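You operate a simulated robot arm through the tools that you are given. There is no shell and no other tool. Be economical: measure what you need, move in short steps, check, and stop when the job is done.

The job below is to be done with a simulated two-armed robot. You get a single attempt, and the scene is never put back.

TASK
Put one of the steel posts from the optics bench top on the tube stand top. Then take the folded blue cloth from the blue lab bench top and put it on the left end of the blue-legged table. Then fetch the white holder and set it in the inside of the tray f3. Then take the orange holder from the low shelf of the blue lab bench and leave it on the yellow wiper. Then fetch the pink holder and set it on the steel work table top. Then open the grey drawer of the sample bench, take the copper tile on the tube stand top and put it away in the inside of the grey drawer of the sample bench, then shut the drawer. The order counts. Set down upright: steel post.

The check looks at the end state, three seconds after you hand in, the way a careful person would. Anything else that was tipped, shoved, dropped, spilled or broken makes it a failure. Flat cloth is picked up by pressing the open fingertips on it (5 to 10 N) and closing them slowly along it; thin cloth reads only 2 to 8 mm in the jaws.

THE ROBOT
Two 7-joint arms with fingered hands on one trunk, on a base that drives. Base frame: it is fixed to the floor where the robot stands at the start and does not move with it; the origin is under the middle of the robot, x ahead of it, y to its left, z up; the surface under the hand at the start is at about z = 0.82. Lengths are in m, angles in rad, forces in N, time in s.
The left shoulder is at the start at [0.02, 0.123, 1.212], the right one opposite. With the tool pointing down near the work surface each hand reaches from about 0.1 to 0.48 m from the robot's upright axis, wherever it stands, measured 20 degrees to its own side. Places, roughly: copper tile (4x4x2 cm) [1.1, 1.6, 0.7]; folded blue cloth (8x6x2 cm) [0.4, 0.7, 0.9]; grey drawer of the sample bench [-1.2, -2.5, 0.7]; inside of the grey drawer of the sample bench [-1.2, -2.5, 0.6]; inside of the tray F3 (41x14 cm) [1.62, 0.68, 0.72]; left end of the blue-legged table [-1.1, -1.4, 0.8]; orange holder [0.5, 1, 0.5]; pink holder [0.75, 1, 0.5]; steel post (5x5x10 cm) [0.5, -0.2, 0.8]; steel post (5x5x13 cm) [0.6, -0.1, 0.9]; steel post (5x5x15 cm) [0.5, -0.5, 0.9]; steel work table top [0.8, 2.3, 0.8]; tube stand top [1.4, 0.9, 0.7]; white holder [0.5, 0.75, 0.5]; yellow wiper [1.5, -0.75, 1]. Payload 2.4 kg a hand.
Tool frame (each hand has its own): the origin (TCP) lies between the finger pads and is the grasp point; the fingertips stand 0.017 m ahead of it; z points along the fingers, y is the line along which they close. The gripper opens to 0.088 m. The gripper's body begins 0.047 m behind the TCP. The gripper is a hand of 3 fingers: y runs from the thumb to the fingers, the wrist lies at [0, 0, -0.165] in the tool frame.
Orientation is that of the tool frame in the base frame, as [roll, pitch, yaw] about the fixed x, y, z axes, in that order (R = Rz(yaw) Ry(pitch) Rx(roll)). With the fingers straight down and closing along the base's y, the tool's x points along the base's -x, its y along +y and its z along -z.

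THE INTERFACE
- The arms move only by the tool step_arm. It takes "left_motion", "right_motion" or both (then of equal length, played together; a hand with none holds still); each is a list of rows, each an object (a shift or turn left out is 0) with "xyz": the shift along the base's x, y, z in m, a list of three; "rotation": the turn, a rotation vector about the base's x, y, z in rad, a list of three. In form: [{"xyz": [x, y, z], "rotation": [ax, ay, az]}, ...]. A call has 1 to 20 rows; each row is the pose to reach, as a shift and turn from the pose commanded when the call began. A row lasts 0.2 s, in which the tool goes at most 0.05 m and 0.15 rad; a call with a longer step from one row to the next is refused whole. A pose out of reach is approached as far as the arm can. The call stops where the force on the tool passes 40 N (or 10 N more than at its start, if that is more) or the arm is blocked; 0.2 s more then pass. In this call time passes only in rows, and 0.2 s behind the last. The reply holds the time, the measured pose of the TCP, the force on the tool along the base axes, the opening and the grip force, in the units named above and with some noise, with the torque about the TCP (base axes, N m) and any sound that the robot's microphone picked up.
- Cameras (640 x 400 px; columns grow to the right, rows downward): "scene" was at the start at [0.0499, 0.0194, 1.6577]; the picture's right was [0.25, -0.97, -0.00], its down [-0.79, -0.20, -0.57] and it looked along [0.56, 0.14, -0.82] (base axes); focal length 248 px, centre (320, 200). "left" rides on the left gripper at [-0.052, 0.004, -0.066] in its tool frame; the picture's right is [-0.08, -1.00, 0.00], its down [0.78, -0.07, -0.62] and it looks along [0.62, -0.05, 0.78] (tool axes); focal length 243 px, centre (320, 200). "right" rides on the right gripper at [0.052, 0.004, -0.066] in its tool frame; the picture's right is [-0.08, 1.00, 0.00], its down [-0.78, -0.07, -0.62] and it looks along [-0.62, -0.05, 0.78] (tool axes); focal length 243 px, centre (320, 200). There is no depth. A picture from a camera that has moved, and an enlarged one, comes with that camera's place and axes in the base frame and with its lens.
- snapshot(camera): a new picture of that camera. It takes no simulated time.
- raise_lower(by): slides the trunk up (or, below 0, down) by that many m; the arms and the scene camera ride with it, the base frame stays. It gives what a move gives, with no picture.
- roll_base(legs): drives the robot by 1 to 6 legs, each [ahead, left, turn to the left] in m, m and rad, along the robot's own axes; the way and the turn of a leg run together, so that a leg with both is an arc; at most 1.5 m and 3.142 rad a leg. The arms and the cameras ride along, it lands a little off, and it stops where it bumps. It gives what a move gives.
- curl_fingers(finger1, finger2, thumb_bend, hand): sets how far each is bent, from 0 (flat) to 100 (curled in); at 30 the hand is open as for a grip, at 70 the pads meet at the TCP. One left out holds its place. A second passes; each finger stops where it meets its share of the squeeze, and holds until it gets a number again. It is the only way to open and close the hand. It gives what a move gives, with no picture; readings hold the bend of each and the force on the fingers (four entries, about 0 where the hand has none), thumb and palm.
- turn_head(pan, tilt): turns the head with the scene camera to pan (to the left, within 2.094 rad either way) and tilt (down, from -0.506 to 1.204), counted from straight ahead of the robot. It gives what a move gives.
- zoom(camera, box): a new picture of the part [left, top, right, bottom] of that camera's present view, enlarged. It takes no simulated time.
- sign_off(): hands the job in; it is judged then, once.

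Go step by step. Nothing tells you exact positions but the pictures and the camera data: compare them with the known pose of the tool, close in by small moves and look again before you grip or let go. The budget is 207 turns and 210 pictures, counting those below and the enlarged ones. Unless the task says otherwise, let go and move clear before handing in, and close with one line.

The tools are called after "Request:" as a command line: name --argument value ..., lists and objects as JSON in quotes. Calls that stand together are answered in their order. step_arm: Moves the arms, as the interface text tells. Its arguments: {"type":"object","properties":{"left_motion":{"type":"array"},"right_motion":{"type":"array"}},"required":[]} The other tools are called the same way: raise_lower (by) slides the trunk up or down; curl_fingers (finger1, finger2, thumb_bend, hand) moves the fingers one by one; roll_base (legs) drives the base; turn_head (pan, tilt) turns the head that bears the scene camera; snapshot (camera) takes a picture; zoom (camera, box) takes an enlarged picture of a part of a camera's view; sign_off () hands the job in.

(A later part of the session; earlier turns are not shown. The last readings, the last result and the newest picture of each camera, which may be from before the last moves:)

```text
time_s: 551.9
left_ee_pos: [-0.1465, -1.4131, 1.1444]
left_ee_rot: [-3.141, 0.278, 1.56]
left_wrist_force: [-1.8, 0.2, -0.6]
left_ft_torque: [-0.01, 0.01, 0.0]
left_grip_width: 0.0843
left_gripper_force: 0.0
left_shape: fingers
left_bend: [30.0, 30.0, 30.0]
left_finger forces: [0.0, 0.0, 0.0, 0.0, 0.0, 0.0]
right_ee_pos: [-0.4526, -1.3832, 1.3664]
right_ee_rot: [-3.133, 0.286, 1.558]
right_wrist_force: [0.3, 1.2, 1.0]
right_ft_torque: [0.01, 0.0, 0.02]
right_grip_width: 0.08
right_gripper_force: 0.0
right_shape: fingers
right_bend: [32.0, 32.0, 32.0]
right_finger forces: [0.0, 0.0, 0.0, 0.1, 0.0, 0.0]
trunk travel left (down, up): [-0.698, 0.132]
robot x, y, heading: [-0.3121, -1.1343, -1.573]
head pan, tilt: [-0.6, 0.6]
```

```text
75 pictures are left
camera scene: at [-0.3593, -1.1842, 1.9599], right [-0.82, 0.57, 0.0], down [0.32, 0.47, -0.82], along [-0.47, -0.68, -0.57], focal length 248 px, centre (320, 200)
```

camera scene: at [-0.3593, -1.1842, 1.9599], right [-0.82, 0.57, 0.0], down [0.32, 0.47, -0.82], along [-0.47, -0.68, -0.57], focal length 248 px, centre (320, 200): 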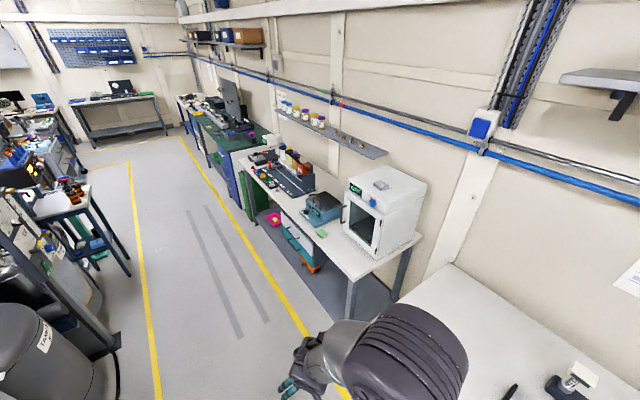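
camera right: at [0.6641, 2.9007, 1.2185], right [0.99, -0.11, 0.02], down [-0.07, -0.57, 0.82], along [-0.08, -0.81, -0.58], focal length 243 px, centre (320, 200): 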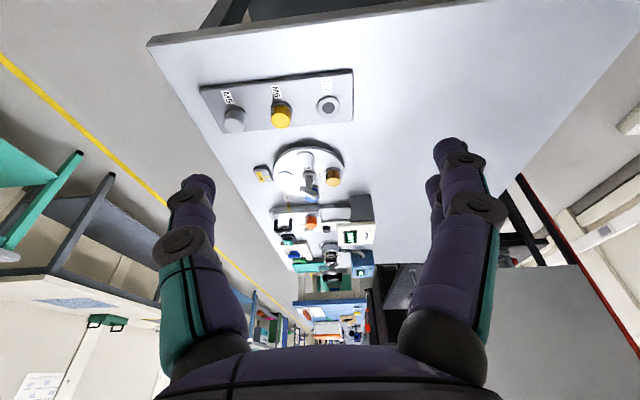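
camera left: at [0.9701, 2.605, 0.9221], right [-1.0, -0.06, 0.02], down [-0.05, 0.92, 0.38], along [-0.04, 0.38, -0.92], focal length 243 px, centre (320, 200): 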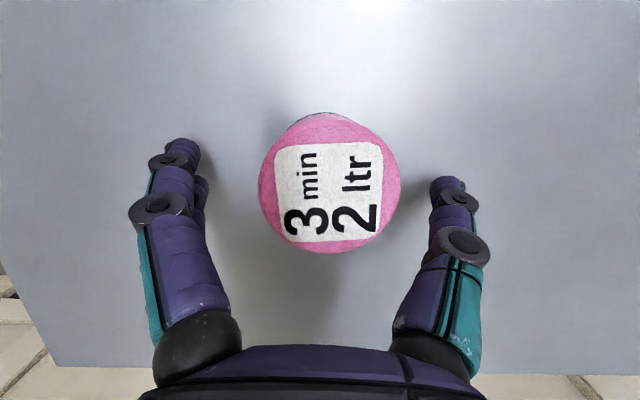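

I drive on to the sample bench and turn to face it.

Request:
roll_base --legs '[[1.37, 0, 0], [0, 0, -1.565]]'

Request:
raise_lower --by -0.3

Request:
turn_head --pan 0.0 --tilt 0.7

Request:
snapshot --camera "scene"

Request:
zoom --camera "scene" --box '[200, 130, 440, 280]'

```text
time_s: 562.6
left_ee_pos: [-0.5936, -2.679, 1.1439]
left_ee_rot: [3.142, 0.28, -0.009]
left_wrist_force: [0.0, 0.1, 0.5]
left_ft_torque: [-0.03, -0.01, 0.0]
left_grip_width: 0.0843
left_gripper_force: 0.1
left_shape: fingers
left_bend: [30.0, 30.0, 30.0]
left_finger forces: [0.1, 0.0, 0.0, 0.0, 0.0, 0.0]
right_ee_pos: [-0.5631, -2.3724, 1.3658]
right_ee_rot: [-3.131, 0.284, -0.009]
right_wrist_force: [0.6, 0.3, 0.2]
right_ft_torque: [-0.02, -0.02, -0.03]
right_grip_width: 0.0801
right_gripper_force: 0.0
right_shape: fingers
right_bend: [32.0, 32.0, 32.0]
right_finger forces: [0.1, 0.0, 0.1, 0.0, 0.0, 0.0]
trunk travel left (down, up): [-0.698, 0.132]
robot x, y, heading: [-0.3105, -2.5151, 3.146]
head pan, tilt: [-0.6, 0.6]
```

```text
time_s: 565.6
left_ee_pos: [-0.5929, -2.6785, 0.8442]
left_ee_rot: [3.141, 0.279, -0.009]
left_wrist_force: [-0.1, -0.4, 0.6]
left_ft_torque: [0.01, 0.02, -0.01]
left_grip_width: 0.0842
left_gripper_force: 0.1
left_shape: fingers
left_bend: [30.0, 30.0, 30.0]
left_finger forces: [0.0, 0.0, 0.1, 0.0, 0.0, 0.1]
right_ee_pos: [-0.5628, -2.3719, 1.0663]
right_ee_rot: [-3.132, 0.287, -0.01]
right_wrist_force: [0.1, -0.1, 0.7]
right_ft_torque: [0.01, 0.0, -0.02]
right_grip_width: 0.0797
right_gripper_force: 0.1
right_shape: fingers
right_bend: [32.0, 32.0, 32.0]
right_finger forces: [0.1, 0.0, 0.0, 0.1, 0.0, 0.1]
trunk travel left (down, up): [-0.398, 0.432]
robot x, y, heading: [-0.3115, -2.5151, 3.14]
head pan, tilt: [-0.6, 0.6]
```

```text
time_s: 566.6
left_ee_pos: [-0.5933, -2.6797, 0.8438]
left_ee_rot: [-3.141, 0.278, -0.009]
left_wrist_force: [0.4, 0.8, 0.7]
left_ft_torque: [0.02, -0.01, 0.01]
left_grip_width: 0.0843
left_gripper_force: 0.0
left_shape: fingers
left_bend: [30.0, 30.0, 30.0]
left_finger forces: [0.1, 0.0, 0.0, 0.1, 0.1, 0.0]
right_ee_pos: [-0.5633, -2.3731, 1.0666]
right_ee_rot: [-3.132, 0.286, -0.012]
right_wrist_force: [0.3, -0.8, 0.1]
right_ft_torque: [-0.01, 0.01, 0.01]
right_grip_width: 0.0799
right_gripper_force: 0.0
right_shape: fingers
right_bend: [32.0, 32.0, 32.0]
right_finger forces: [0.1, 0.0, 0.1, 0.0, 0.0, 0.1]
trunk travel left (down, up): [-0.398, 0.432]
robot x, y, heading: [-0.3136, -2.5153, 3.139]
head pan, tilt: [0.0, 0.7]
```

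```text
74 pictures are left
camera scene: at [-0.3784, -2.5137, 1.6513], right [0.0, 1.0, 0.0], down [0.64, 0.0, -0.76], along [-0.76, 0.0, -0.64], focal length 248 px, centre (320, 200)
```

scene: 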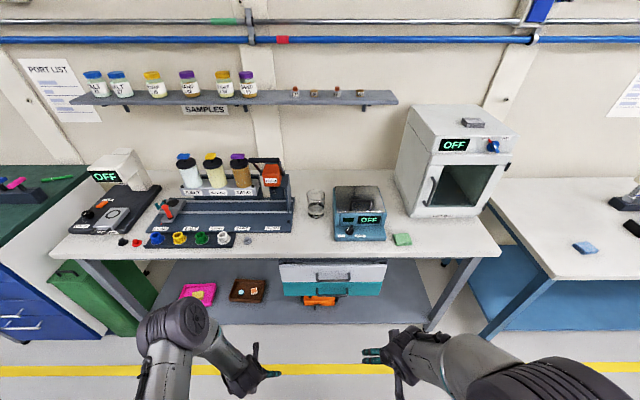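

```text
2.67 times, centred on (320, 205) of scene
camera zoom: at [-0.3784, -2.5137, 1.6513], right [0.0, 1.0, 0.0], down [0.64, 0.0, -0.76], along [-0.76, 0.0, -0.64], focal length 661 px, centre (320, 187)
```

zoom: 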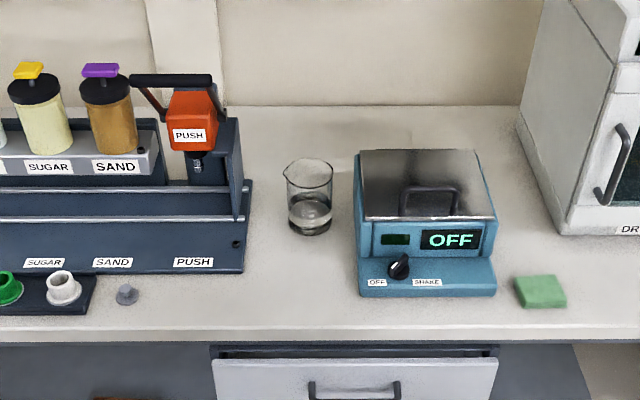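

The grey drawer is the upper one; its bar handle spans y -2.53…-2.38 at about [-0.99, -2.455, 0.70]. I turn the right hand to point forward horizontally.

Request:
step_arm --right_motion '[{"xyz": [-0.01, 0, -0.01], "rotation": [0, 0.14, 0]}, {"xyz": [-0.02, 0, -0.02], "rotation": [0, 0.28, 0]}, {"xyz": [-0.03, 0, -0.03], "rotation": [0, 0.42, 0]}, {"xyz": [-0.04, 0, -0.05], "rotation": [0, 0.56, 0]}, {"xyz": [-0.05, 0, -0.07], "rotation": [0, 0.7, 0]}, {"xyz": [-0.06, 0, -0.09], "rotation": [0, 0.84, 0]}, {"xyz": [-0.07, 0, -0.11], "rotation": [0, 0.98, 0]}, {"xyz": [-0.08, 0, -0.13], "rotation": [0, 1.12, 0]}, {"xyz": [-0.09, 0, -0.15], "rotation": [0, 1.26, 0]}]'

Request:
step_arm --right_motion '[{"rotation": [0.14, 0, 0]}, {"rotation": [0.28, 0, 0]}, {"rotation": [0.42, 0, 0]}, {"rotation": [0.56, 0, 0]}, {"rotation": [0.7, 0, 0]}, {"rotation": [0.84, 0, 0]}, {"rotation": [0.98, 0, 0]}, {"rotation": [1.12, 0, 0]}, {"rotation": [1.26, 0, 0]}, {"rotation": [1.4, 0, 0]}, {"rotation": [1.54, 0, 0]}]'

Request:
snapshot --camera "right"

Request:
snapshot --camera "scene"

```text
time_s: 568.6
left_ee_pos: [-0.593, -2.6793, 0.8436]
left_ee_rot: [3.141, 0.278, -0.007]
left_wrist_force: [-1.4, -0.6, 0.2]
left_ft_torque: [-0.02, 0.01, -0.02]
left_grip_width: 0.0841
left_gripper_force: 0.0
left_shape: fingers
left_bend: [30.0, 30.0, 30.0]
left_finger forces: [0.0, 0.0, 0.0, 0.0, 0.0, 0.0]
right_ee_pos: [-0.6529, -2.3724, 0.9168]
right_ee_rot: [2.743, 1.546, -0.409]
right_wrist_force: [0.9, 1.0, 0.2]
right_ft_torque: [-0.02, 0.0, 0.0]
right_grip_width: 0.0798
right_gripper_force: 0.1
right_shape: fingers
right_bend: [32.0, 32.0, 32.0]
right_finger forces: [0.1, 0.0, 0.1, 0.0, 0.1, 0.2]
right hand out of reach, approached as far as the arm can: row 1, 2, 3, 4, 5
trunk travel left (down, up): [-0.398, 0.432]
robot x, y, heading: [-0.3115, -2.5148, 3.141]
head pan, tilt: [0.0, 0.7]
```

```text
time_s: 571.0
left_ee_pos: [-0.593, -2.6792, 0.8446]
left_ee_rot: [-3.141, 0.282, -0.008]
left_wrist_force: [-0.4, -0.1, 0.0]
left_ft_torque: [0.01, -0.01, -0.01]
left_grip_width: 0.084
left_gripper_force: 0.0
left_shape: fingers
left_bend: [30.0, 30.0, 30.0]
left_finger forces: [0.0, 0.0, 0.1, 0.0, 0.0, 0.0]
right_ee_pos: [-0.653, -2.3723, 0.9169]
right_ee_rot: [-1.559, 0.04, 1.546]
right_wrist_force: [-0.5, -0.5, -1.0]
right_ft_torque: [-0.01, 0.0, -0.05]
right_grip_width: 0.0795
right_gripper_force: 0.1
right_shape: fingers
right_bend: [32.0, 32.0, 32.0]
right_finger forces: [0.0, 0.1, 0.0, 0.1, 0.0, 0.0]
trunk travel left (down, up): [-0.398, 0.432]
robot x, y, heading: [-0.3134, -2.516, 3.139]
head pan, tilt: [0.0, 0.7]
```

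```text
72 pictures are left
camera right: at [-0.5867, -2.3218, 0.9095], right [-0.01, -0.12, -0.99], down [0.6, -0.79, 0.09], along [-0.8, -0.6, 0.08], focal length 243 px, centre (320, 200)
```

right: 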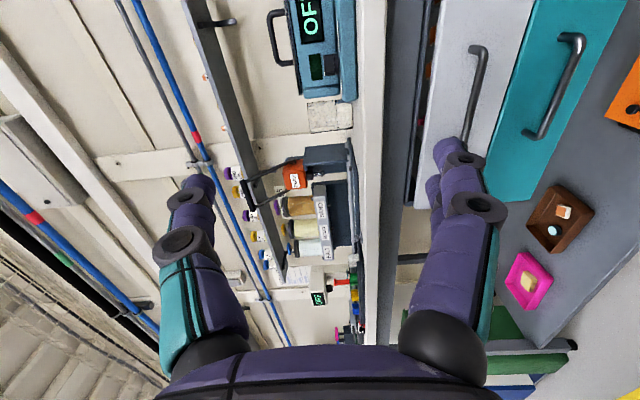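

```text
71 pictures are left
camera scene: at [-0.3785, -2.5138, 1.6513], right [0.0, 1.0, 0.0], down [0.64, 0.0, -0.76], along [-0.76, 0.0, -0.64], focal length 248 px, centre (320, 200)
```

scene: 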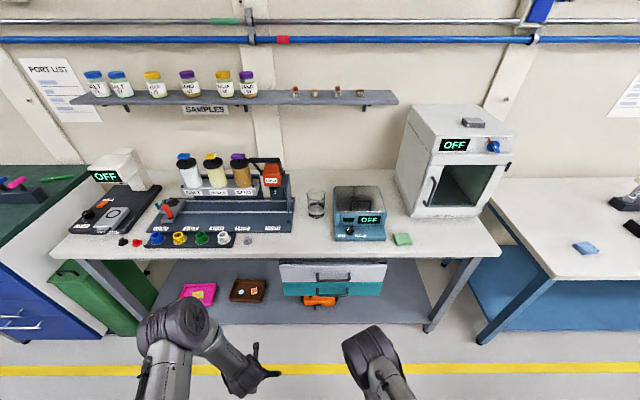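

The hand points forward with vertical closing. I lower the trunk, raise the left hand out of the way, shift sideways, and roll nearer to the handle.

Request:
step_arm --left_motion '[{"xyz": [0.0, -0.02, 0.04]}, {"xyz": [0.0, -0.03, 0.08]}, {"xyz": [0.0, -0.04, 0.12]}, {"xyz": [0, -0.04, 0.16]}, {"xyz": [0, -0.04, 0.2]}]'

Request:
raise_lower --by -0.205

Request:
roll_base --legs '[[0, 0.085, 0], [0.22, 0, 0]]'

Request:
snapshot --camera "right"

Request:
turn_head --pan 0 --tilt 0.9

Request:
snapshot --camera "scene"

```text
time_s: 572.2
left_ee_pos: [-0.5929, -2.7179, 1.0442]
left_ee_rot: [3.14, 0.278, -0.007]
left_wrist_force: [0.1, 0.3, 0.1]
left_ft_torque: [0.01, -0.03, 0.03]
left_grip_width: 0.0841
left_gripper_force: 0.0
left_shape: fingers
left_bend: [30.0, 30.0, 30.0]
left_finger forces: [0.1, 0.0, 0.0, 0.0, 0.0, 0.0]
right_ee_pos: [-0.6538, -2.3723, 0.9156]
right_ee_rot: [-1.56, 0.043, 1.546]
right_wrist_force: [-0.3, 0.7, 0.1]
right_ft_torque: [0.0, 0.01, 0.0]
right_grip_width: 0.0802
right_gripper_force: 0.0
right_shape: fingers
right_bend: [32.0, 32.0, 32.0]
right_finger forces: [0.1, 0.1, 0.0, 0.0, 0.0, 0.0]
trunk travel left (down, up): [-0.398, 0.432]
robot x, y, heading: [-0.3145, -2.517, 3.142]
head pan, tilt: [0.0, 0.7]
```

```text
time_s: 574.5
left_ee_pos: [-0.5935, -2.7182, 0.8389]
left_ee_rot: [-3.141, 0.281, -0.009]
left_wrist_force: [-0.4, -0.8, -0.5]
left_ft_torque: [0.03, -0.02, 0.04]
left_grip_width: 0.0844
left_gripper_force: 0.1
left_shape: fingers
left_bend: [30.0, 30.0, 30.0]
left_finger forces: [0.0, 0.1, 0.1, 0.1, 0.0, 0.0]
right_ee_pos: [-0.6535, -2.3723, 0.7116]
right_ee_rot: [-1.56, 0.042, 1.548]
right_wrist_force: [0.4, -0.2, 0.4]
right_ft_torque: [0.01, 0.01, 0.0]
right_grip_width: 0.0799
right_gripper_force: 0.1
right_shape: fingers
right_bend: [32.0, 32.0, 32.0]
right_finger forces: [0.1, 0.1, 0.0, 0.0, 0.0, 0.0]
trunk travel left (down, up): [-0.193, 0.637]
robot x, y, heading: [-0.3115, -2.5133, 3.14]
head pan, tilt: [0.0, 0.7]
```

```text
time_s: 576.8
left_ee_pos: [-0.8145, -2.8015, 0.8385]
left_ee_rot: [3.141, 0.278, -0.009]
left_wrist_force: [-0.2, 0.0, 0.2]
left_ft_torque: [0.03, -0.02, 0.0]
left_grip_width: 0.0842
left_gripper_force: 0.1
left_shape: fingers
left_bend: [30.0, 30.0, 30.0]
left_finger forces: [0.1, 0.0, 0.0, 0.0, 0.0, 0.0]
right_ee_pos: [-0.8745, -2.4559, 0.7105]
right_ee_rot: [-1.559, 0.043, 1.546]
right_wrist_force: [0.2, -0.7, -0.6]
right_ft_torque: [-0.02, 0.01, 0.0]
right_grip_width: 0.0799
right_gripper_force: 0.2
right_shape: fingers
right_bend: [32.0, 32.0, 32.0]
right_finger forces: [0.1, 0.0, 0.0, 0.0, 0.0, 0.0]
trunk travel left (down, up): [-0.193, 0.637]
robot x, y, heading: [-0.5378, -2.6023, 3.139]
head pan, tilt: [0.0, 0.7]
```

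```text
70 pictures are left
camera right: at [-0.8074, -2.4052, 0.7044], right [-0.01, -0.13, -0.99], down [0.6, -0.79, 0.09], along [-0.8, -0.6, 0.09], focal length 243 px, centre (320, 200)
```

right: 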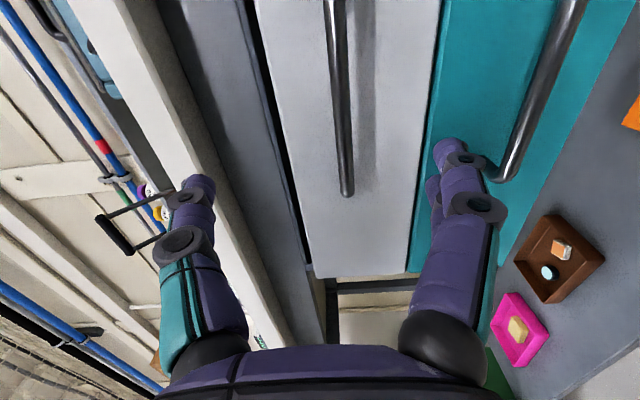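

```text
time_s: 577.6
left_ee_pos: [-0.8146, -2.8027, 0.8381]
left_ee_rot: [-3.141, 0.279, -0.012]
left_wrist_force: [-0.6, -0.8, 0.0]
left_ft_torque: [0.01, -0.02, 0.01]
left_grip_width: 0.0842
left_gripper_force: 0.1
left_shape: fingers
left_bend: [30.0, 30.0, 30.0]
left_finger forces: [0.0, 0.0, 0.1, 0.1, 0.0, 0.1]
right_ee_pos: [-0.8741, -2.4571, 0.7111]
right_ee_rot: [-1.561, 0.042, 1.544]
right_wrist_force: [1.3, 0.4, -0.5]
right_ft_torque: [-0.01, -0.01, 0.02]
right_grip_width: 0.0799
right_gripper_force: 0.0
right_shape: fingers
right_bend: [32.0, 32.0, 32.0]
right_finger forces: [0.1, 0.1, 0.0, 0.1, 0.0, 0.0]
trunk travel left (down, up): [-0.193, 0.637]
robot x, y, heading: [-0.536, -2.6001, 3.139]
head pan, tilt: [0.0, 0.901]
```

```text
69 pictures are left
camera scene: at [-0.59, -2.5976, 1.4302], right [0.0, 1.0, 0.0], down [0.78, 0.0, -0.62], along [-0.62, 0.0, -0.78], focal length 248 px, centre (320, 200)
```

scene: 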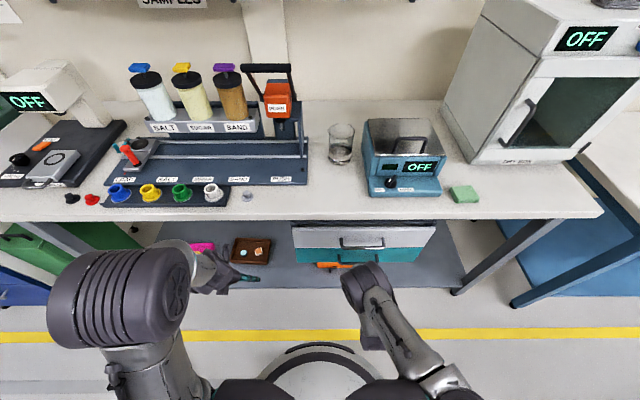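

The bar is at x≈-0.985, z≈0.698, centred with my hand in y. I lower 1.2 cm and roll forward so the fingers straddle it.

Request:
raise_lower --by -0.012

Request:
roll_base --legs '[[0.085, 0, 0]]'

Request:
snapshot --camera "right"

```text
time_s: 578.2
left_ee_pos: [-0.8153, -2.8024, 0.828]
left_ee_rot: [-3.141, 0.279, -0.01]
left_wrist_force: [0.6, -0.8, 1.4]
left_ft_torque: [-0.02, 0.01, 0.01]
left_grip_width: 0.084
left_gripper_force: 0.1
left_shape: fingers
left_bend: [30.0, 30.0, 30.0]
left_finger forces: [0.1, 0.0, 0.0, 0.1, 0.0, 0.1]
right_ee_pos: [-0.8742, -2.4552, 0.6995]
right_ee_rot: [-1.56, 0.043, 1.544]
right_wrist_force: [-0.4, 0.2, -0.7]
right_ft_torque: [0.01, -0.02, -0.01]
right_grip_width: 0.0799
right_gripper_force: 0.1
right_shape: fingers
right_bend: [32.0, 32.0, 32.0]
right_finger forces: [0.0, 0.0, 0.1, 0.0, 0.0, 0.0]
trunk travel left (down, up): [-0.181, 0.649]
robot x, y, heading: [-0.5321, -2.6008, 3.138]
head pan, tilt: [0.0, 0.901]
```

```text
time_s: 579.2
left_ee_pos: [-0.8996, -2.8026, 0.8269]
left_ee_rot: [-3.141, 0.277, -0.009]
left_wrist_force: [0.1, 0.0, 0.2]
left_ft_torque: [-0.02, -0.02, 0.02]
left_grip_width: 0.0842
left_gripper_force: 0.1
left_shape: fingers
left_bend: [30.0, 30.0, 30.0]
left_finger forces: [0.1, 0.1, 0.1, 0.0, 0.1, 0.0]
right_ee_pos: [-0.9596, -2.4549, 0.6991]
right_ee_rot: [-1.56, 0.04, 1.545]
right_wrist_force: [0.6, -0.5, 0.7]
right_ft_torque: [0.02, 0.04, -0.03]
right_grip_width: 0.0797
right_gripper_force: 0.1
right_shape: fingers
right_bend: [32.0, 32.0, 32.0]
right_finger forces: [0.1, 0.0, 0.0, 0.0, 0.0, 0.0]
trunk travel left (down, up): [-0.181, 0.649]
robot x, y, heading: [-0.6183, -2.5982, 3.139]
head pan, tilt: [0.0, 0.901]
```

```text
68 pictures are left
camera right: at [-0.8929, -2.4049, 0.6923], right [-0.01, -0.13, -0.99], down [0.6, -0.79, 0.09], along [-0.8, -0.6, 0.09], focal length 243 px, centre (320, 200)
```

right: 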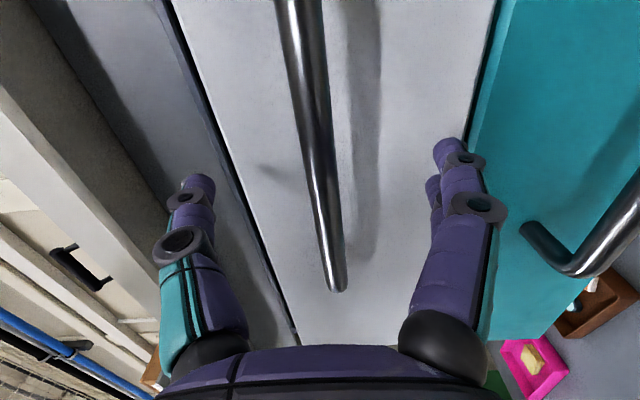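

Request:
step_arm --right_motion '[{"xyz": [-0.012, 0, 0]}, {"xyz": [-0.024, 0, 0]}]'

Request:
curl_fingers --hand "right" --finger1 85 --finger2 85 --thumb_bend 85

Request:
snapshot --camera "right"

```text
time_s: 579.8
left_ee_pos: [-0.9005, -2.8012, 0.8268]
left_ee_rot: [3.141, 0.279, -0.01]
left_wrist_force: [-0.2, 0.5, -0.4]
left_ft_torque: [0.03, -0.04, -0.01]
left_grip_width: 0.0843
left_gripper_force: 0.0
left_shape: fingers
left_bend: [30.0, 30.0, 30.0]
left_finger forces: [0.1, 0.2, 0.1, 0.0, 0.0, 0.0]
right_ee_pos: [-0.9843, -2.4551, 0.6986]
right_ee_rot: [-1.559, 0.039, 1.546]
right_wrist_force: [0.1, -0.5, -0.3]
right_ft_torque: [0.0, 0.0, 0.02]
right_grip_width: 0.0798
right_gripper_force: 0.1
right_shape: fingers
right_bend: [32.0, 32.0, 32.0]
right_finger forces: [0.1, 0.1, 0.0, 0.1, 0.0, 0.0]
trunk travel left (down, up): [-0.181, 0.649]
robot x, y, heading: [-0.6206, -2.6005, 3.133]
head pan, tilt: [0.0, 0.901]
```

```text
time_s: 580.8
left_ee_pos: [-0.9001, -2.8015, 0.8267]
left_ee_rot: [-3.14, 0.28, -0.009]
left_wrist_force: [-0.3, 0.4, 0.6]
left_ft_torque: [-0.01, -0.01, 0.0]
left_grip_width: 0.0841
left_gripper_force: 0.0
left_shape: fingers
left_bend: [30.0, 30.0, 30.0]
left_finger forces: [0.1, 0.0, 0.0, 0.0, 0.0, 0.1]
right_ee_pos: [-0.9838, -2.454, 0.6984]
right_ee_rot: [-1.561, 0.04, 1.543]
right_wrist_force: [0.1, 0.2, -0.5]
right_ft_torque: [0.0, 0.0, -0.02]
right_grip_width: 0.0
right_gripper_force: 0.0
right_shape: fingers
right_bend: [83.0, 83.0, 82.0]
right_finger forces: [0.0, 0.0, 0.0, 0.0, 0.1, 0.0]
trunk travel left (down, up): [-0.181, 0.649]
robot x, y, heading: [-0.6189, -2.6, 3.137]
head pan, tilt: [0.0, 0.901]
```

```text
67 pictures are left
camera right: at [-0.9169, -2.4047, 0.6924], right [-0.01, -0.13, -0.99], down [0.6, -0.79, 0.09], along [-0.8, -0.6, 0.09], focal length 243 px, centre (320, 200)
```

right: 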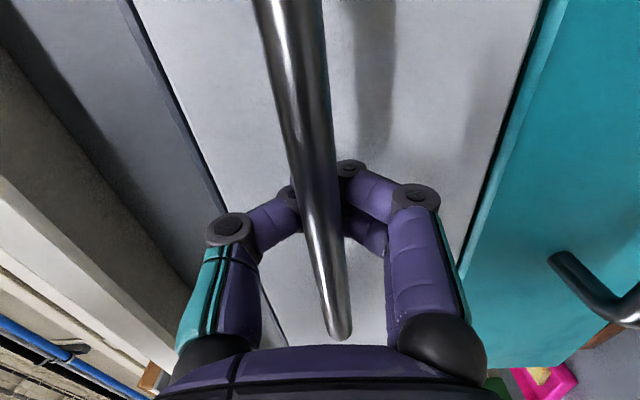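

The fingers closed behind the bar, hooking it, which is fine for pulling. I roll back gently.

Request:
roll_base --legs '[[-0.06, 0, 0]]'

Request:
snapshot --camera "right"

Request:
snapshot --camera "scene"

```text
time_s: 581.8
left_ee_pos: [-0.8388, -2.8017, 0.8279]
left_ee_rot: [3.142, 0.279, -0.01]
left_wrist_force: [-1.1, 0.2, 0.1]
left_ft_torque: [0.01, -0.06, 0.0]
left_grip_width: 0.0843
left_gripper_force: 0.0
left_shape: fingers
left_bend: [30.0, 30.0, 30.0]
left_finger forces: [0.0, 0.0, 0.0, 0.1, 0.0, 0.1]
right_ee_pos: [-0.9224, -2.455, 0.6991]
right_ee_rot: [-1.561, 0.041, 1.545]
right_wrist_force: [-0.9, 0.4, 0.2]
right_ft_torque: [-0.01, -0.02, 0.01]
right_grip_width: 0.0002
right_gripper_force: 0.0
right_shape: fingers
right_bend: [83.0, 83.0, 82.0]
right_finger forces: [0.0, 0.0, 0.0, 0.0, 0.0, 0.1]
trunk travel left (down, up): [-0.181, 0.649]
robot x, y, heading: [-0.5595, -2.6006, 3.137]
head pan, tilt: [0.0, 0.901]
```

```text
66 pictures are left
camera right: at [-0.856, -2.4049, 0.6925], right [-0.01, -0.13, -0.99], down [0.6, -0.79, 0.09], along [-0.8, -0.59, 0.09], focal length 243 px, centre (320, 200)
```

right: 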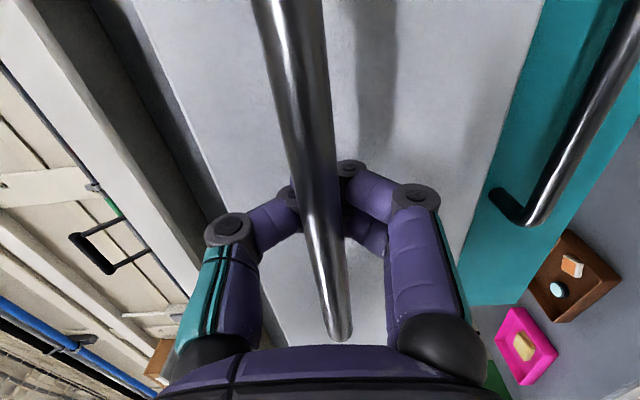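

```text
65 pictures are left
camera scene: at [-0.6144, -2.5975, 1.4182], right [0.0, 1.0, 0.0], down [0.78, 0.0, -0.62], along [-0.62, 0.0, -0.78], focal length 248 px, centre (320, 200)
```

scene: 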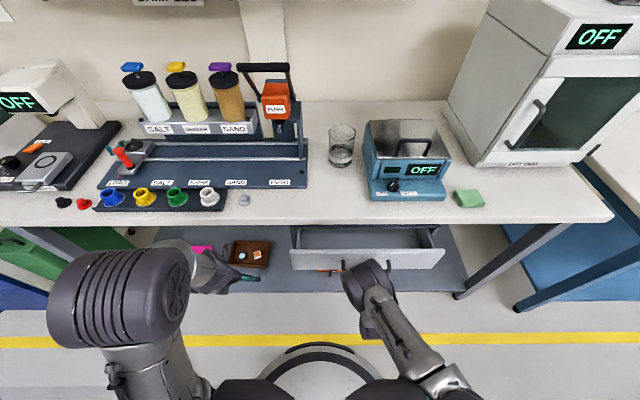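

The drawer follows. I pull it further open.

Request:
roll_base --legs '[[-0.14, 0, 0]]'

Request:
snapshot --camera "scene"

```text
time_s: 583.1
left_ee_pos: [-0.7012, -2.8031, 0.8267]
left_ee_rot: [-3.14, 0.281, -0.011]
left_wrist_force: [0.5, -0.1, -0.3]
left_ft_torque: [0.05, -0.03, 0.03]
left_grip_width: 0.0843
left_gripper_force: 0.0
left_shape: fingers
left_bend: [30.0, 30.0, 30.0]
left_finger forces: [0.0, 0.0, 0.0, 0.0, 0.1, 0.1]
right_ee_pos: [-0.7847, -2.4558, 0.7002]
right_ee_rot: [-1.56, 0.042, 1.544]
right_wrist_force: [-0.6, -0.6, 0.5]
right_ft_torque: [-0.01, -0.01, -0.03]
right_grip_width: 0.0
right_gripper_force: 0.2
right_shape: fingers
right_bend: [83.0, 83.0, 82.0]
right_finger forces: [0.0, 0.0, 0.0, 0.1, 0.0, 0.1]
trunk travel left (down, up): [-0.181, 0.649]
robot x, y, heading: [-0.42, -2.5969, 3.133]
head pan, tilt: [0.0, 0.901]
```

```text
64 pictures are left
camera scene: at [-0.4752, -2.5982, 1.4182], right [0.0, 1.0, 0.0], down [0.78, 0.0, -0.62], along [-0.62, 0.0, -0.78], focal length 248 px, centre (320, 200)
```

scene: 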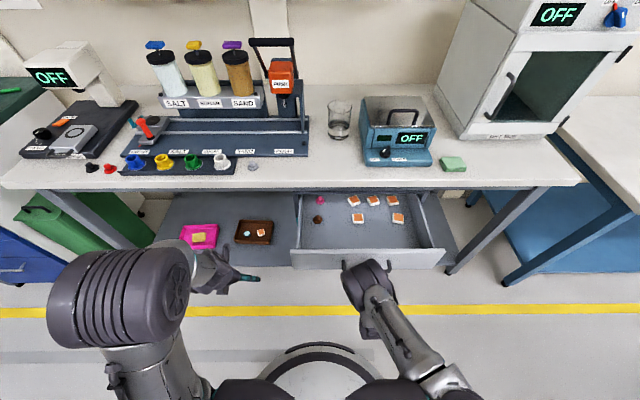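

The drawer is open about 20 cm, with copper tiles inside. I release the handle, back away, draw the right hand in, and head for the copper tile on the tube stand.

Request:
curl_fingers --hand "right" --finger1 25 --finger2 25 --thumb_bend 25

Request:
roll_base --legs '[[-0.12, 0, 0]]'

Request:
step_arm --right_motion '[{"xyz": [0.03, 0, 0.02]}, {"xyz": [0.06, 0, 0.05]}, {"xyz": [0.09, 0, 0.08]}, {"xyz": [0.11, 0, 0.12]}, {"xyz": [0.12, 0, 0.16]}]'

Request:
snapshot --camera "scene"

```text
time_s: 584.1
left_ee_pos: [-0.7013, -2.8016, 0.8266]
left_ee_rot: [3.141, 0.279, -0.009]
left_wrist_force: [0.2, -0.1, -1.1]
left_ft_torque: [-0.02, 0.02, -0.05]
left_grip_width: 0.0841
left_gripper_force: 0.1
left_shape: fingers
left_bend: [30.0, 30.0, 30.0]
left_finger forces: [0.0, 0.0, 0.1, 0.1, 0.0, 0.0]
right_ee_pos: [-0.7843, -2.4561, 0.6993]
right_ee_rot: [-1.561, 0.04, 1.545]
right_wrist_force: [0.0, 0.1, 0.7]
right_ft_torque: [0.01, 0.0, 0.04]
right_grip_width: 0.0909
right_gripper_force: 0.1
right_shape: fingers
right_bend: [25.0, 25.0, 25.0]
right_finger forces: [0.0, 0.0, 0.1, 0.0, 0.0, 0.1]
trunk travel left (down, up): [-0.181, 0.649]
robot x, y, heading: [-0.4221, -2.6022, 3.133]
head pan, tilt: [0.0, 0.901]
```

```text
time_s: 585.4
left_ee_pos: [-0.5783, -2.8028, 0.8269]
left_ee_rot: [3.14, 0.279, -0.01]
left_wrist_force: [-0.2, -0.3, 0.9]
left_ft_torque: [0.03, -0.01, 0.03]
left_grip_width: 0.0841
left_gripper_force: 0.1
left_shape: fingers
left_bend: [30.0, 30.0, 30.0]
left_finger forces: [0.0, 0.0, 0.1, 0.1, 0.1, 0.1]
right_ee_pos: [-0.6623, -2.4563, 0.6985]
right_ee_rot: [-1.56, 0.039, 1.544]
right_wrist_force: [-0.2, 0.4, -0.6]
right_ft_torque: [-0.02, 0.01, -0.01]
right_grip_width: 0.0912
right_gripper_force: 0.0
right_shape: fingers
right_bend: [25.0, 25.0, 25.0]
right_finger forces: [0.0, 0.0, 0.0, 0.1, 0.0, 0.1]
trunk travel left (down, up): [-0.181, 0.649]
robot x, y, heading: [-0.2979, -2.5972, 3.14]
head pan, tilt: [0.0, 0.901]
```

```text
time_s: 586.6
left_ee_pos: [-0.5783, -2.803, 0.8256]
left_ee_rot: [-3.14, 0.278, -0.01]
left_wrist_force: [0.4, 0.1, 0.0]
left_ft_torque: [-0.01, -0.01, 0.01]
left_grip_width: 0.0842
left_gripper_force: 0.0
left_shape: fingers
left_bend: [30.0, 30.0, 30.0]
left_finger forces: [0.0, 0.0, 0.1, 0.1, 0.1, 0.0]
right_ee_pos: [-0.6146, -2.4737, 0.8398]
right_ee_rot: [-1.564, 0.04, 1.544]
right_wrist_force: [0.1, -0.4, -0.3]
right_ft_torque: [-0.03, 0.01, -0.02]
right_grip_width: 0.0915
right_gripper_force: 0.0
right_shape: fingers
right_bend: [25.0, 25.0, 25.0]
right_finger forces: [0.0, 0.0, 0.0, 0.0, 0.0, 0.0]
right hand out of reach, approached as far as the arm can: row 2, 3, 4, 5
trunk travel left (down, up): [-0.181, 0.649]
robot x, y, heading: [-0.2961, -2.5958, 3.13]
head pan, tilt: [0.0, 0.901]
```

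```text
63 pictures are left
camera scene: at [-0.354, -2.5987, 1.4181], right [0.01, 1.0, 0.0], down [0.78, 0.0, -0.62], along [-0.62, 0.0, -0.78], focal length 248 px, centre (320, 200)
```

scene: 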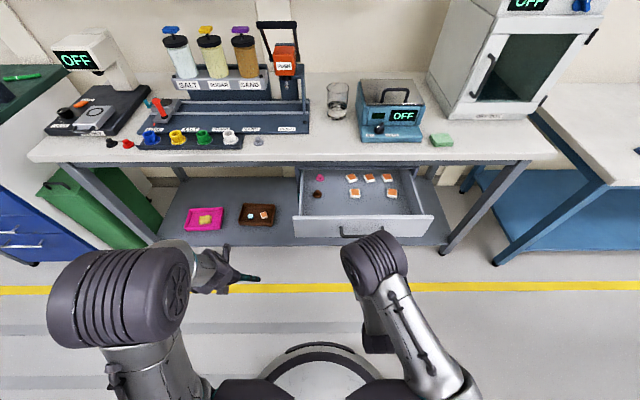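

Request:
raise_lower --by 0.25

Request:
roll_base --legs '[[0, 0, -1.565], [0, 0, -1.565], [0, 1.4, 0], [0, 1.4, 0], [0, 1.26, 0]]'

Request:
turn_head --pan 0.1 --tilt 0.7

Request:
snapshot --camera "scene"

```text
time_s: 589.1
left_ee_pos: [-0.5785, -2.8032, 1.077]
left_ee_rot: [3.141, 0.279, -0.011]
left_wrist_force: [-0.3, -0.2, 0.0]
left_ft_torque: [0.02, 0.01, -0.02]
left_grip_width: 0.084
left_gripper_force: 0.0
left_shape: fingers
left_bend: [30.0, 30.0, 30.0]
left_finger forces: [0.1, 0.0, 0.0, 0.0, 0.0, 0.1]
right_ee_pos: [-0.6149, -2.4737, 1.0894]
right_ee_rot: [-1.562, 0.039, 1.543]
right_wrist_force: [0.2, -0.3, -0.4]
right_ft_torque: [-0.01, 0.02, -0.03]
right_grip_width: 0.0912
right_gripper_force: 0.0
right_shape: fingers
right_bend: [25.0, 25.0, 25.0]
right_finger forces: [0.0, 0.1, 0.0, 0.0, 0.1, 0.0]
trunk travel left (down, up): [-0.431, 0.399]
robot x, y, heading: [-0.2951, -2.6008, 3.135]
head pan, tilt: [0.0, 0.901]
```

```text
time_s: 616.3
left_ee_pos: [-0.0255, 1.6587, 1.0766]
left_ee_rot: [3.14, 0.279, 3.125]
left_wrist_force: [0.6, -0.1, 0.0]
left_ft_torque: [0.01, 0.0, 0.02]
left_grip_width: 0.0841
left_gripper_force: 0.0
left_shape: fingers
left_bend: [30.0, 30.0, 30.0]
left_finger forces: [0.0, 0.1, 0.0, 0.0, 0.1, 0.0]
right_ee_pos: [0.0096, 1.3286, 1.0892]
right_ee_rot: [-1.565, 0.042, -1.604]
right_wrist_force: [0.1, 0.4, -0.2]
right_ft_torque: [-0.03, -0.01, 0.0]
right_grip_width: 0.0913
right_gripper_force: 0.0
right_shape: fingers
right_bend: [25.0, 25.0, 25.0]
right_finger forces: [0.0, 0.1, 0.0, 0.1, 0.1, 0.0]
trunk travel left (down, up): [-0.431, 0.399]
robot x, y, heading: [-0.3044, 1.4561, -0.011]
head pan, tilt: [0.0, 0.901]
```

```text
time_s: 617.0
left_ee_pos: [-0.0234, 1.6583, 1.0757]
left_ee_rot: [3.14, 0.28, 3.124]
left_wrist_force: [-1.4, 0.0, 0.6]
left_ft_torque: [0.02, -0.01, 0.01]
left_grip_width: 0.0844
left_gripper_force: 0.1
left_shape: fingers
left_bend: [30.0, 30.0, 30.0]
left_finger forces: [0.1, 0.0, 0.0, 0.0, 0.0, 0.0]
right_ee_pos: [0.0088, 1.3273, 1.0881]
right_ee_rot: [-1.563, 0.042, -1.603]
right_wrist_force: [-0.6, -0.2, 0.2]
right_ft_torque: [0.03, -0.03, -0.03]
right_grip_width: 0.091
right_gripper_force: 0.1
right_shape: fingers
right_bend: [25.0, 25.0, 25.0]
right_finger forces: [0.0, 0.0, 0.0, 0.0, 0.0, 0.0]
trunk travel left (down, up): [-0.431, 0.399]
robot x, y, heading: [-0.3063, 1.4561, -0.013]
head pan, tilt: [0.099, 0.7]
```

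```text
62 pictures are left
camera scene: at [-0.2417, 1.4662, 1.6842], right [0.09, -1.0, 0.0], down [-0.64, -0.06, -0.76], along [0.76, 0.07, -0.64], focal length 248 px, centre (320, 200)
```

scene: 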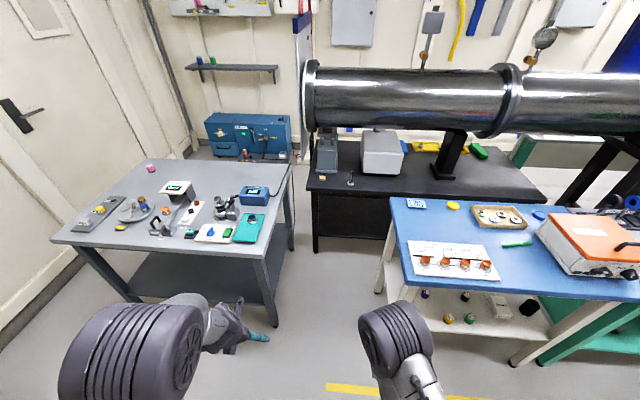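

I roll into the gap toward the tile.

Request:
roll_base --legs '[[0.45, 0.02, 0.012], [0.5, 0, 0]]'

Request:
turn_head --pan 0.1 --tilt 0.9

Request:
snapshot --camera "scene"

Request:
zoom --camera "scene" --box '[240, 200, 400, 300]'

```text
time_s: 622.3
left_ee_pos: [0.9285, 1.6833, 1.0777]
left_ee_rot: [3.141, 0.277, 3.137]
left_wrist_force: [-0.2, 0.1, 0.2]
left_ft_torque: [0.0, -0.02, 0.0]
left_grip_width: 0.0843
left_gripper_force: 0.1
left_shape: fingers
left_bend: [30.0, 30.0, 30.0]
left_finger forces: [0.0, 0.1, 0.1, 0.1, 0.0, 0.1]
right_ee_pos: [0.9674, 1.353, 1.0887]
right_ee_rot: [-1.565, 0.042, -1.59]
right_wrist_force: [-0.3, 0.6, -0.9]
right_ft_torque: [-0.01, 0.05, -0.02]
right_grip_width: 0.0913
right_gripper_force: 0.1
right_shape: fingers
right_bend: [25.0, 25.0, 25.0]
right_finger forces: [0.0, 0.1, 0.1, 0.0, 0.0, 0.0]
trunk travel left (down, up): [-0.431, 0.399]
robot x, y, heading: [0.6496, 1.4807, 0.006]
head pan, tilt: [0.099, 0.7]
```

```text
time_s: 623.0
left_ee_pos: [0.928, 1.682, 1.0768]
left_ee_rot: [3.14, 0.28, 3.138]
left_wrist_force: [-0.2, 0.4, 0.3]
left_ft_torque: [0.0, 0.0, 0.0]
left_grip_width: 0.0839
left_gripper_force: 0.1
left_shape: fingers
left_bend: [30.0, 30.0, 30.0]
left_finger forces: [0.1, 0.1, 0.1, 0.0, 0.0, 0.0]
right_ee_pos: [0.9666, 1.3535, 1.0885]
right_ee_rot: [-1.564, 0.042, -1.591]
right_wrist_force: [0.0, 0.3, -0.3]
right_ft_torque: [0.02, 0.0, 0.03]
right_grip_width: 0.0913
right_gripper_force: 0.1
right_shape: fingers
right_bend: [25.0, 25.0, 25.0]
right_finger forces: [0.0, 0.0, 0.1, 0.0, 0.1, 0.0]
trunk travel left (down, up): [-0.431, 0.399]
robot x, y, heading: [0.648, 1.4792, 0.001]
head pan, tilt: [0.099, 0.901]
```

```text
61 pictures are left
camera scene: at [0.7041, 1.4877, 1.6682], right [0.1, -0.99, 0.0], down [-0.78, -0.08, -0.62], along [0.62, 0.06, -0.78], focal length 248 px, centre (320, 200)
```

scene: 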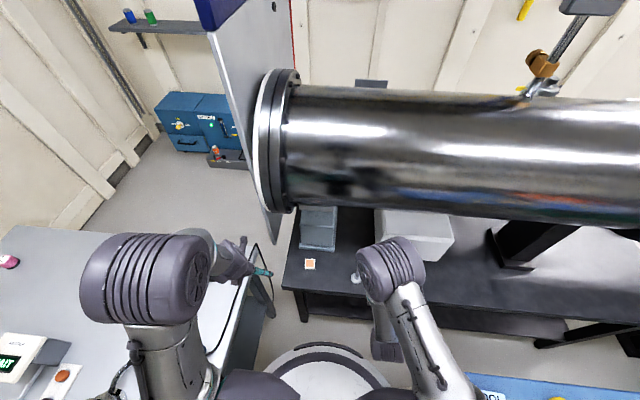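

```text
4.00 times, centred on (320, 250) of scene
camera zoom: at [0.7041, 1.4877, 1.6682], right [0.1, -0.99, 0.0], down [-0.78, -0.08, -0.62], along [0.62, 0.06, -0.78], focal length 992 px, centre (320, 0)
```

zoom: 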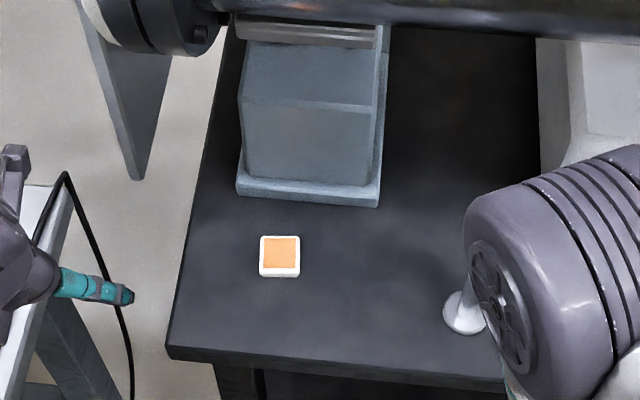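

The tile is at [1.115, 1.566], top near 0.733; the post still stands. I lower the trunk and bring the left hand above the tile.

Request:
raise_lower --by -0.1

Request:
step_arm --left_motion '[{"xyz": [0.03, -0.02, -0.005]}, {"xyz": [0.06, -0.04, -0.01]}, {"xyz": [0.095, -0.06, -0.02]}, {"xyz": [0.125, -0.08, -0.04]}, {"xyz": [0.155, -0.1, -0.06]}, {"xyz": [0.18, -0.116, -0.08]}, {"xyz": [0.187, -0.116, -0.12]}]'

Request:
snapshot --camera "left"

Request:
snapshot --camera "scene"

```text
time_s: 624.3
left_ee_pos: [0.9287, 1.6841, 0.9765]
left_ee_rot: [3.141, 0.279, 3.138]
left_wrist_force: [-0.3, 0.0, -0.3]
left_ft_torque: [0.02, -0.02, -0.01]
left_grip_width: 0.0841
left_gripper_force: 0.1
left_shape: fingers
left_bend: [30.0, 30.0, 30.0]
left_finger forces: [0.1, 0.1, 0.0, 0.0, 0.0, 0.0]
right_ee_pos: [0.966, 1.355, 0.989]
right_ee_rot: [-1.564, 0.04, -1.59]
right_wrist_force: [-0.1, -0.4, 0.9]
right_ft_torque: [-0.03, 0.0, 0.01]
right_grip_width: 0.0909
right_gripper_force: 0.0
right_shape: fingers
right_bend: [25.0, 25.0, 25.0]
right_finger forces: [0.0, 0.0, 0.0, 0.0, 0.0, 0.0]
trunk travel left (down, up): [-0.331, 0.499]
robot x, y, heading: [0.6521, 1.4788, 0.003]
head pan, tilt: [0.099, 0.901]
```

```text
time_s: 625.9
left_ee_pos: [1.1149, 1.5671, 0.8571]
left_ee_rot: [3.139, 0.277, 3.138]
left_wrist_force: [-0.8, -0.1, 0.8]
left_ft_torque: [0.02, 0.0, 0.02]
left_grip_width: 0.0841
left_gripper_force: 0.1
left_shape: fingers
left_bend: [30.0, 30.0, 30.0]
left_finger forces: [0.0, 0.0, 0.0, 0.0, 0.0, 0.0]
right_ee_pos: [0.9674, 1.3533, 0.9896]
right_ee_rot: [-1.563, 0.039, -1.59]
right_wrist_force: [-0.1, -0.1, 0.2]
right_ft_torque: [0.03, -0.01, -0.02]
right_grip_width: 0.0912
right_gripper_force: 0.1
right_shape: fingers
right_bend: [25.0, 25.0, 25.0]
right_finger forces: [0.0, 0.0, 0.1, 0.0, 0.0, 0.0]
trunk travel left (down, up): [-0.331, 0.499]
robot x, y, heading: [0.651, 1.4768, 0.005]
head pan, tilt: [0.099, 0.901]
```

```text
59 pictures are left
camera left: at [1.1471, 1.5718, 0.9346], right [0.08, -1.0, 0.02], down [-0.92, -0.06, 0.38], along [-0.38, -0.05, -0.92], focal length 243 px, centre (320, 200)
```

left: 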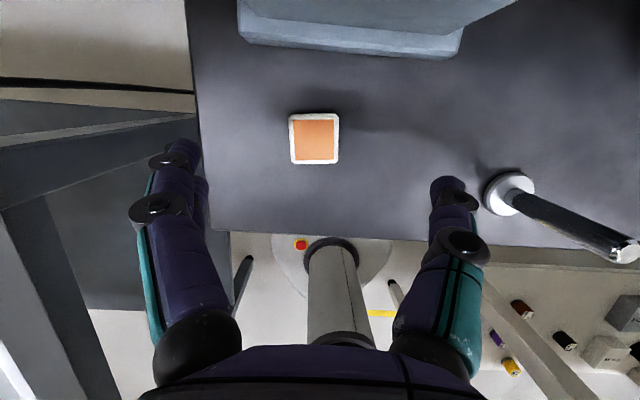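

```text
58 pictures are left
camera scene: at [0.7045, 1.4878, 1.5681], right [0.1, -0.99, 0.0], down [-0.78, -0.08, -0.62], along [0.62, 0.06, -0.78], focal length 248 px, centre (320, 200)
```

scene: 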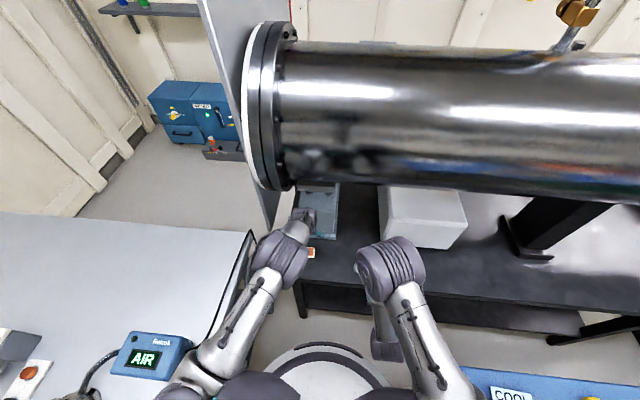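

Centred over the tile. I descend the last 12 cm.

Request:
step_arm --left_motion '[{"xyz": [0.002, 0.002, -0.03]}, {"xyz": [0.003, 0.003, -0.06]}]'

Request:
raise_lower --by -0.045

Request:
snapshot --camera "left"

```text
time_s: 626.5
left_ee_pos: [1.1195, 1.5706, 0.7979]
left_ee_rot: [3.139, 0.278, 3.138]
left_wrist_force: [0.1, 0.9, -0.3]
left_ft_torque: [-0.01, 0.01, 0.01]
left_grip_width: 0.0842
left_gripper_force: 0.1
left_shape: fingers
left_bend: [30.0, 30.0, 30.0]
left_finger forces: [0.1, 0.0, 0.1, 0.0, 0.0, 0.0]
right_ee_pos: [0.968, 1.3534, 0.9889]
right_ee_rot: [-1.563, 0.041, -1.589]
right_wrist_force: [-0.8, 0.1, -0.4]
right_ft_torque: [0.01, -0.01, -0.01]
right_grip_width: 0.0912
right_gripper_force: 0.1
right_shape: fingers
right_bend: [25.0, 25.0, 25.0]
right_finger forces: [0.0, 0.0, 0.1, 0.0, 0.0, 0.0]
trunk travel left (down, up): [-0.331, 0.499]
robot x, y, heading: [0.6486, 1.4783, 0.009]
head pan, tilt: [0.099, 0.901]
```

```text
time_s: 627.4
left_ee_pos: [1.1184, 1.5695, 0.7533]
left_ee_rot: [-3.14, 0.277, 3.137]
left_wrist_force: [-0.2, 0.1, 0.8]
left_ft_torque: [0.02, -0.04, -0.01]
left_grip_width: 0.0842
left_gripper_force: 0.0
left_shape: fingers
left_bend: [30.0, 30.0, 30.0]
left_finger forces: [0.0, 0.0, 0.0, 0.1, 0.0, 0.0]
right_ee_pos: [0.9669, 1.3544, 0.9445]
right_ee_rot: [-1.564, 0.041, -1.589]
right_wrist_force: [-0.3, -0.1, -0.4]
right_ft_torque: [0.02, 0.01, 0.01]
right_grip_width: 0.0914
right_gripper_force: 0.0
right_shape: fingers
right_bend: [25.0, 25.0, 25.0]
right_finger forces: [0.0, 0.0, 0.0, 0.1, 0.0, 0.0]
trunk travel left (down, up): [-0.286, 0.544]
robot x, y, heading: [0.6473, 1.4782, 0.006]
head pan, tilt: [0.099, 0.901]
```

```text
57 pictures are left
camera left: at [1.151, 1.5754, 0.8308], right [0.08, -1.0, 0.02], down [-0.92, -0.06, 0.38], along [-0.38, -0.05, -0.92], focal length 243 px, centre (320, 200)
```

left: 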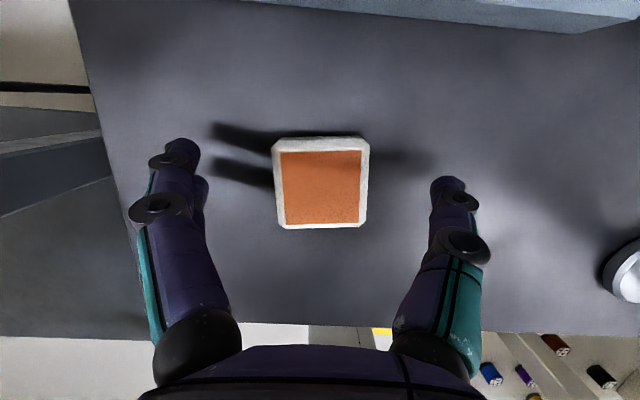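

Request:
raise_lower --by -0.015

Request:
curl_fingers --hand "left" --finger1 54 --finger2 54 --thumb_bend 54

Request:
curl_fingers --hand "left" --finger1 66 --finger2 66 --thumb_bend 66

Request:
snapshot --camera "left"

```text
time_s: 628.0
left_ee_pos: [1.1187, 1.5708, 0.7378]
left_ee_rot: [3.141, 0.28, 3.137]
left_wrist_force: [0.0, -1.4, 0.0]
left_ft_torque: [0.04, -0.02, 0.0]
left_grip_width: 0.084
left_gripper_force: 0.5
left_shape: fingers
left_bend: [30.0, 30.0, 30.0]
left_finger forces: [0.0, 0.6, 0.0, 0.0, 0.0, 0.0]
right_ee_pos: [0.9658, 1.3534, 0.9299]
right_ee_rot: [-1.564, 0.042, -1.59]
right_wrist_force: [0.3, 0.5, -0.1]
right_ft_torque: [-0.02, 0.01, 0.03]
right_grip_width: 0.0916
right_gripper_force: 0.0
right_shape: fingers
right_bend: [25.0, 25.0, 25.0]
right_finger forces: [0.0, 0.1, 0.0, 0.0, 0.1, 0.1]
trunk travel left (down, up): [-0.271, 0.559]
robot x, y, heading: [0.6539, 1.4784, 0.002]
head pan, tilt: [0.099, 0.901]
```

```text
time_s: 629.0
left_ee_pos: [1.1184, 1.5699, 0.7394]
left_ee_rot: [3.14, 0.285, 3.139]
left_wrist_force: [4.3, 1.0, 31.5]
left_ft_torque: [0.08, -0.08, -0.04]
left_grip_width: 0.0418
left_gripper_force: 15.9
left_shape: fingers
left_bend: [54.0, 40.0, 50.0]
left_finger forces: [0.1, 15.5, 0.1, 0.1, 16.9, 0.0]
right_ee_pos: [0.9655, 1.3533, 0.9287]
right_ee_rot: [-1.561, 0.042, -1.589]
right_wrist_force: [0.4, 0.5, -0.2]
right_ft_torque: [-0.03, -0.02, -0.03]
right_grip_width: 0.0912
right_gripper_force: 0.1
right_shape: fingers
right_bend: [25.0, 25.0, 25.0]
right_finger forces: [0.0, 0.1, 0.0, 0.0, 0.1, 0.1]
trunk travel left (down, up): [-0.271, 0.559]
robot x, y, heading: [0.6443, 1.4765, -0.001]
head pan, tilt: [0.099, 0.901]
```

```text
time_s: 630.0
left_ee_pos: [1.1184, 1.5699, 0.7398]
left_ee_rot: [3.14, 0.284, 3.138]
left_wrist_force: [6.0, -6.8, 34.4]
left_ft_torque: [-0.12, -0.08, 0.09]
left_grip_width: 0.0334
left_gripper_force: 19.7
left_shape: fingers
left_bend: [60.0, 41.0, 56.0]
left_finger forces: [2.7, 14.6, 0.1, 0.0, 22.3, 0.1]
right_ee_pos: [0.9641, 1.3513, 0.9293]
right_ee_rot: [-1.561, 0.041, -1.589]
right_wrist_force: [-0.1, -0.5, -0.1]
right_ft_torque: [0.01, -0.01, 0.04]
right_grip_width: 0.0914
right_gripper_force: 0.0
right_shape: fingers
right_bend: [25.0, 25.0, 25.0]
right_finger forces: [0.0, 0.0, 0.0, 0.1, 0.0, 0.0]
trunk travel left (down, up): [-0.271, 0.559]
robot x, y, heading: [0.6491, 1.4781, -0.001]
head pan, tilt: [0.099, 0.901]
```

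```text
56 pictures are left
camera left: at [1.1504, 1.5745, 0.818], right [0.08, -1.0, 0.02], down [-0.92, -0.06, 0.38], along [-0.38, -0.05, -0.93], focal length 243 px, centre (320, 200)
```

left: 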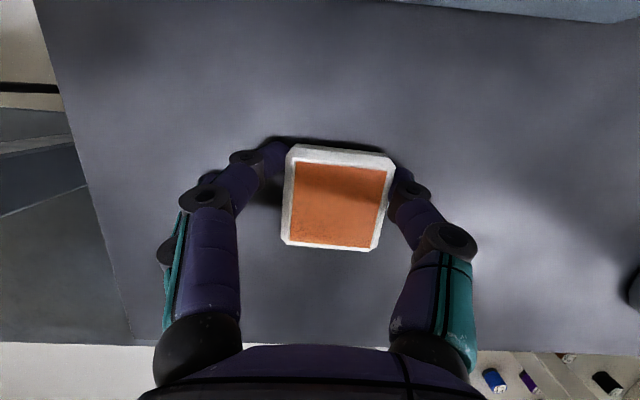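

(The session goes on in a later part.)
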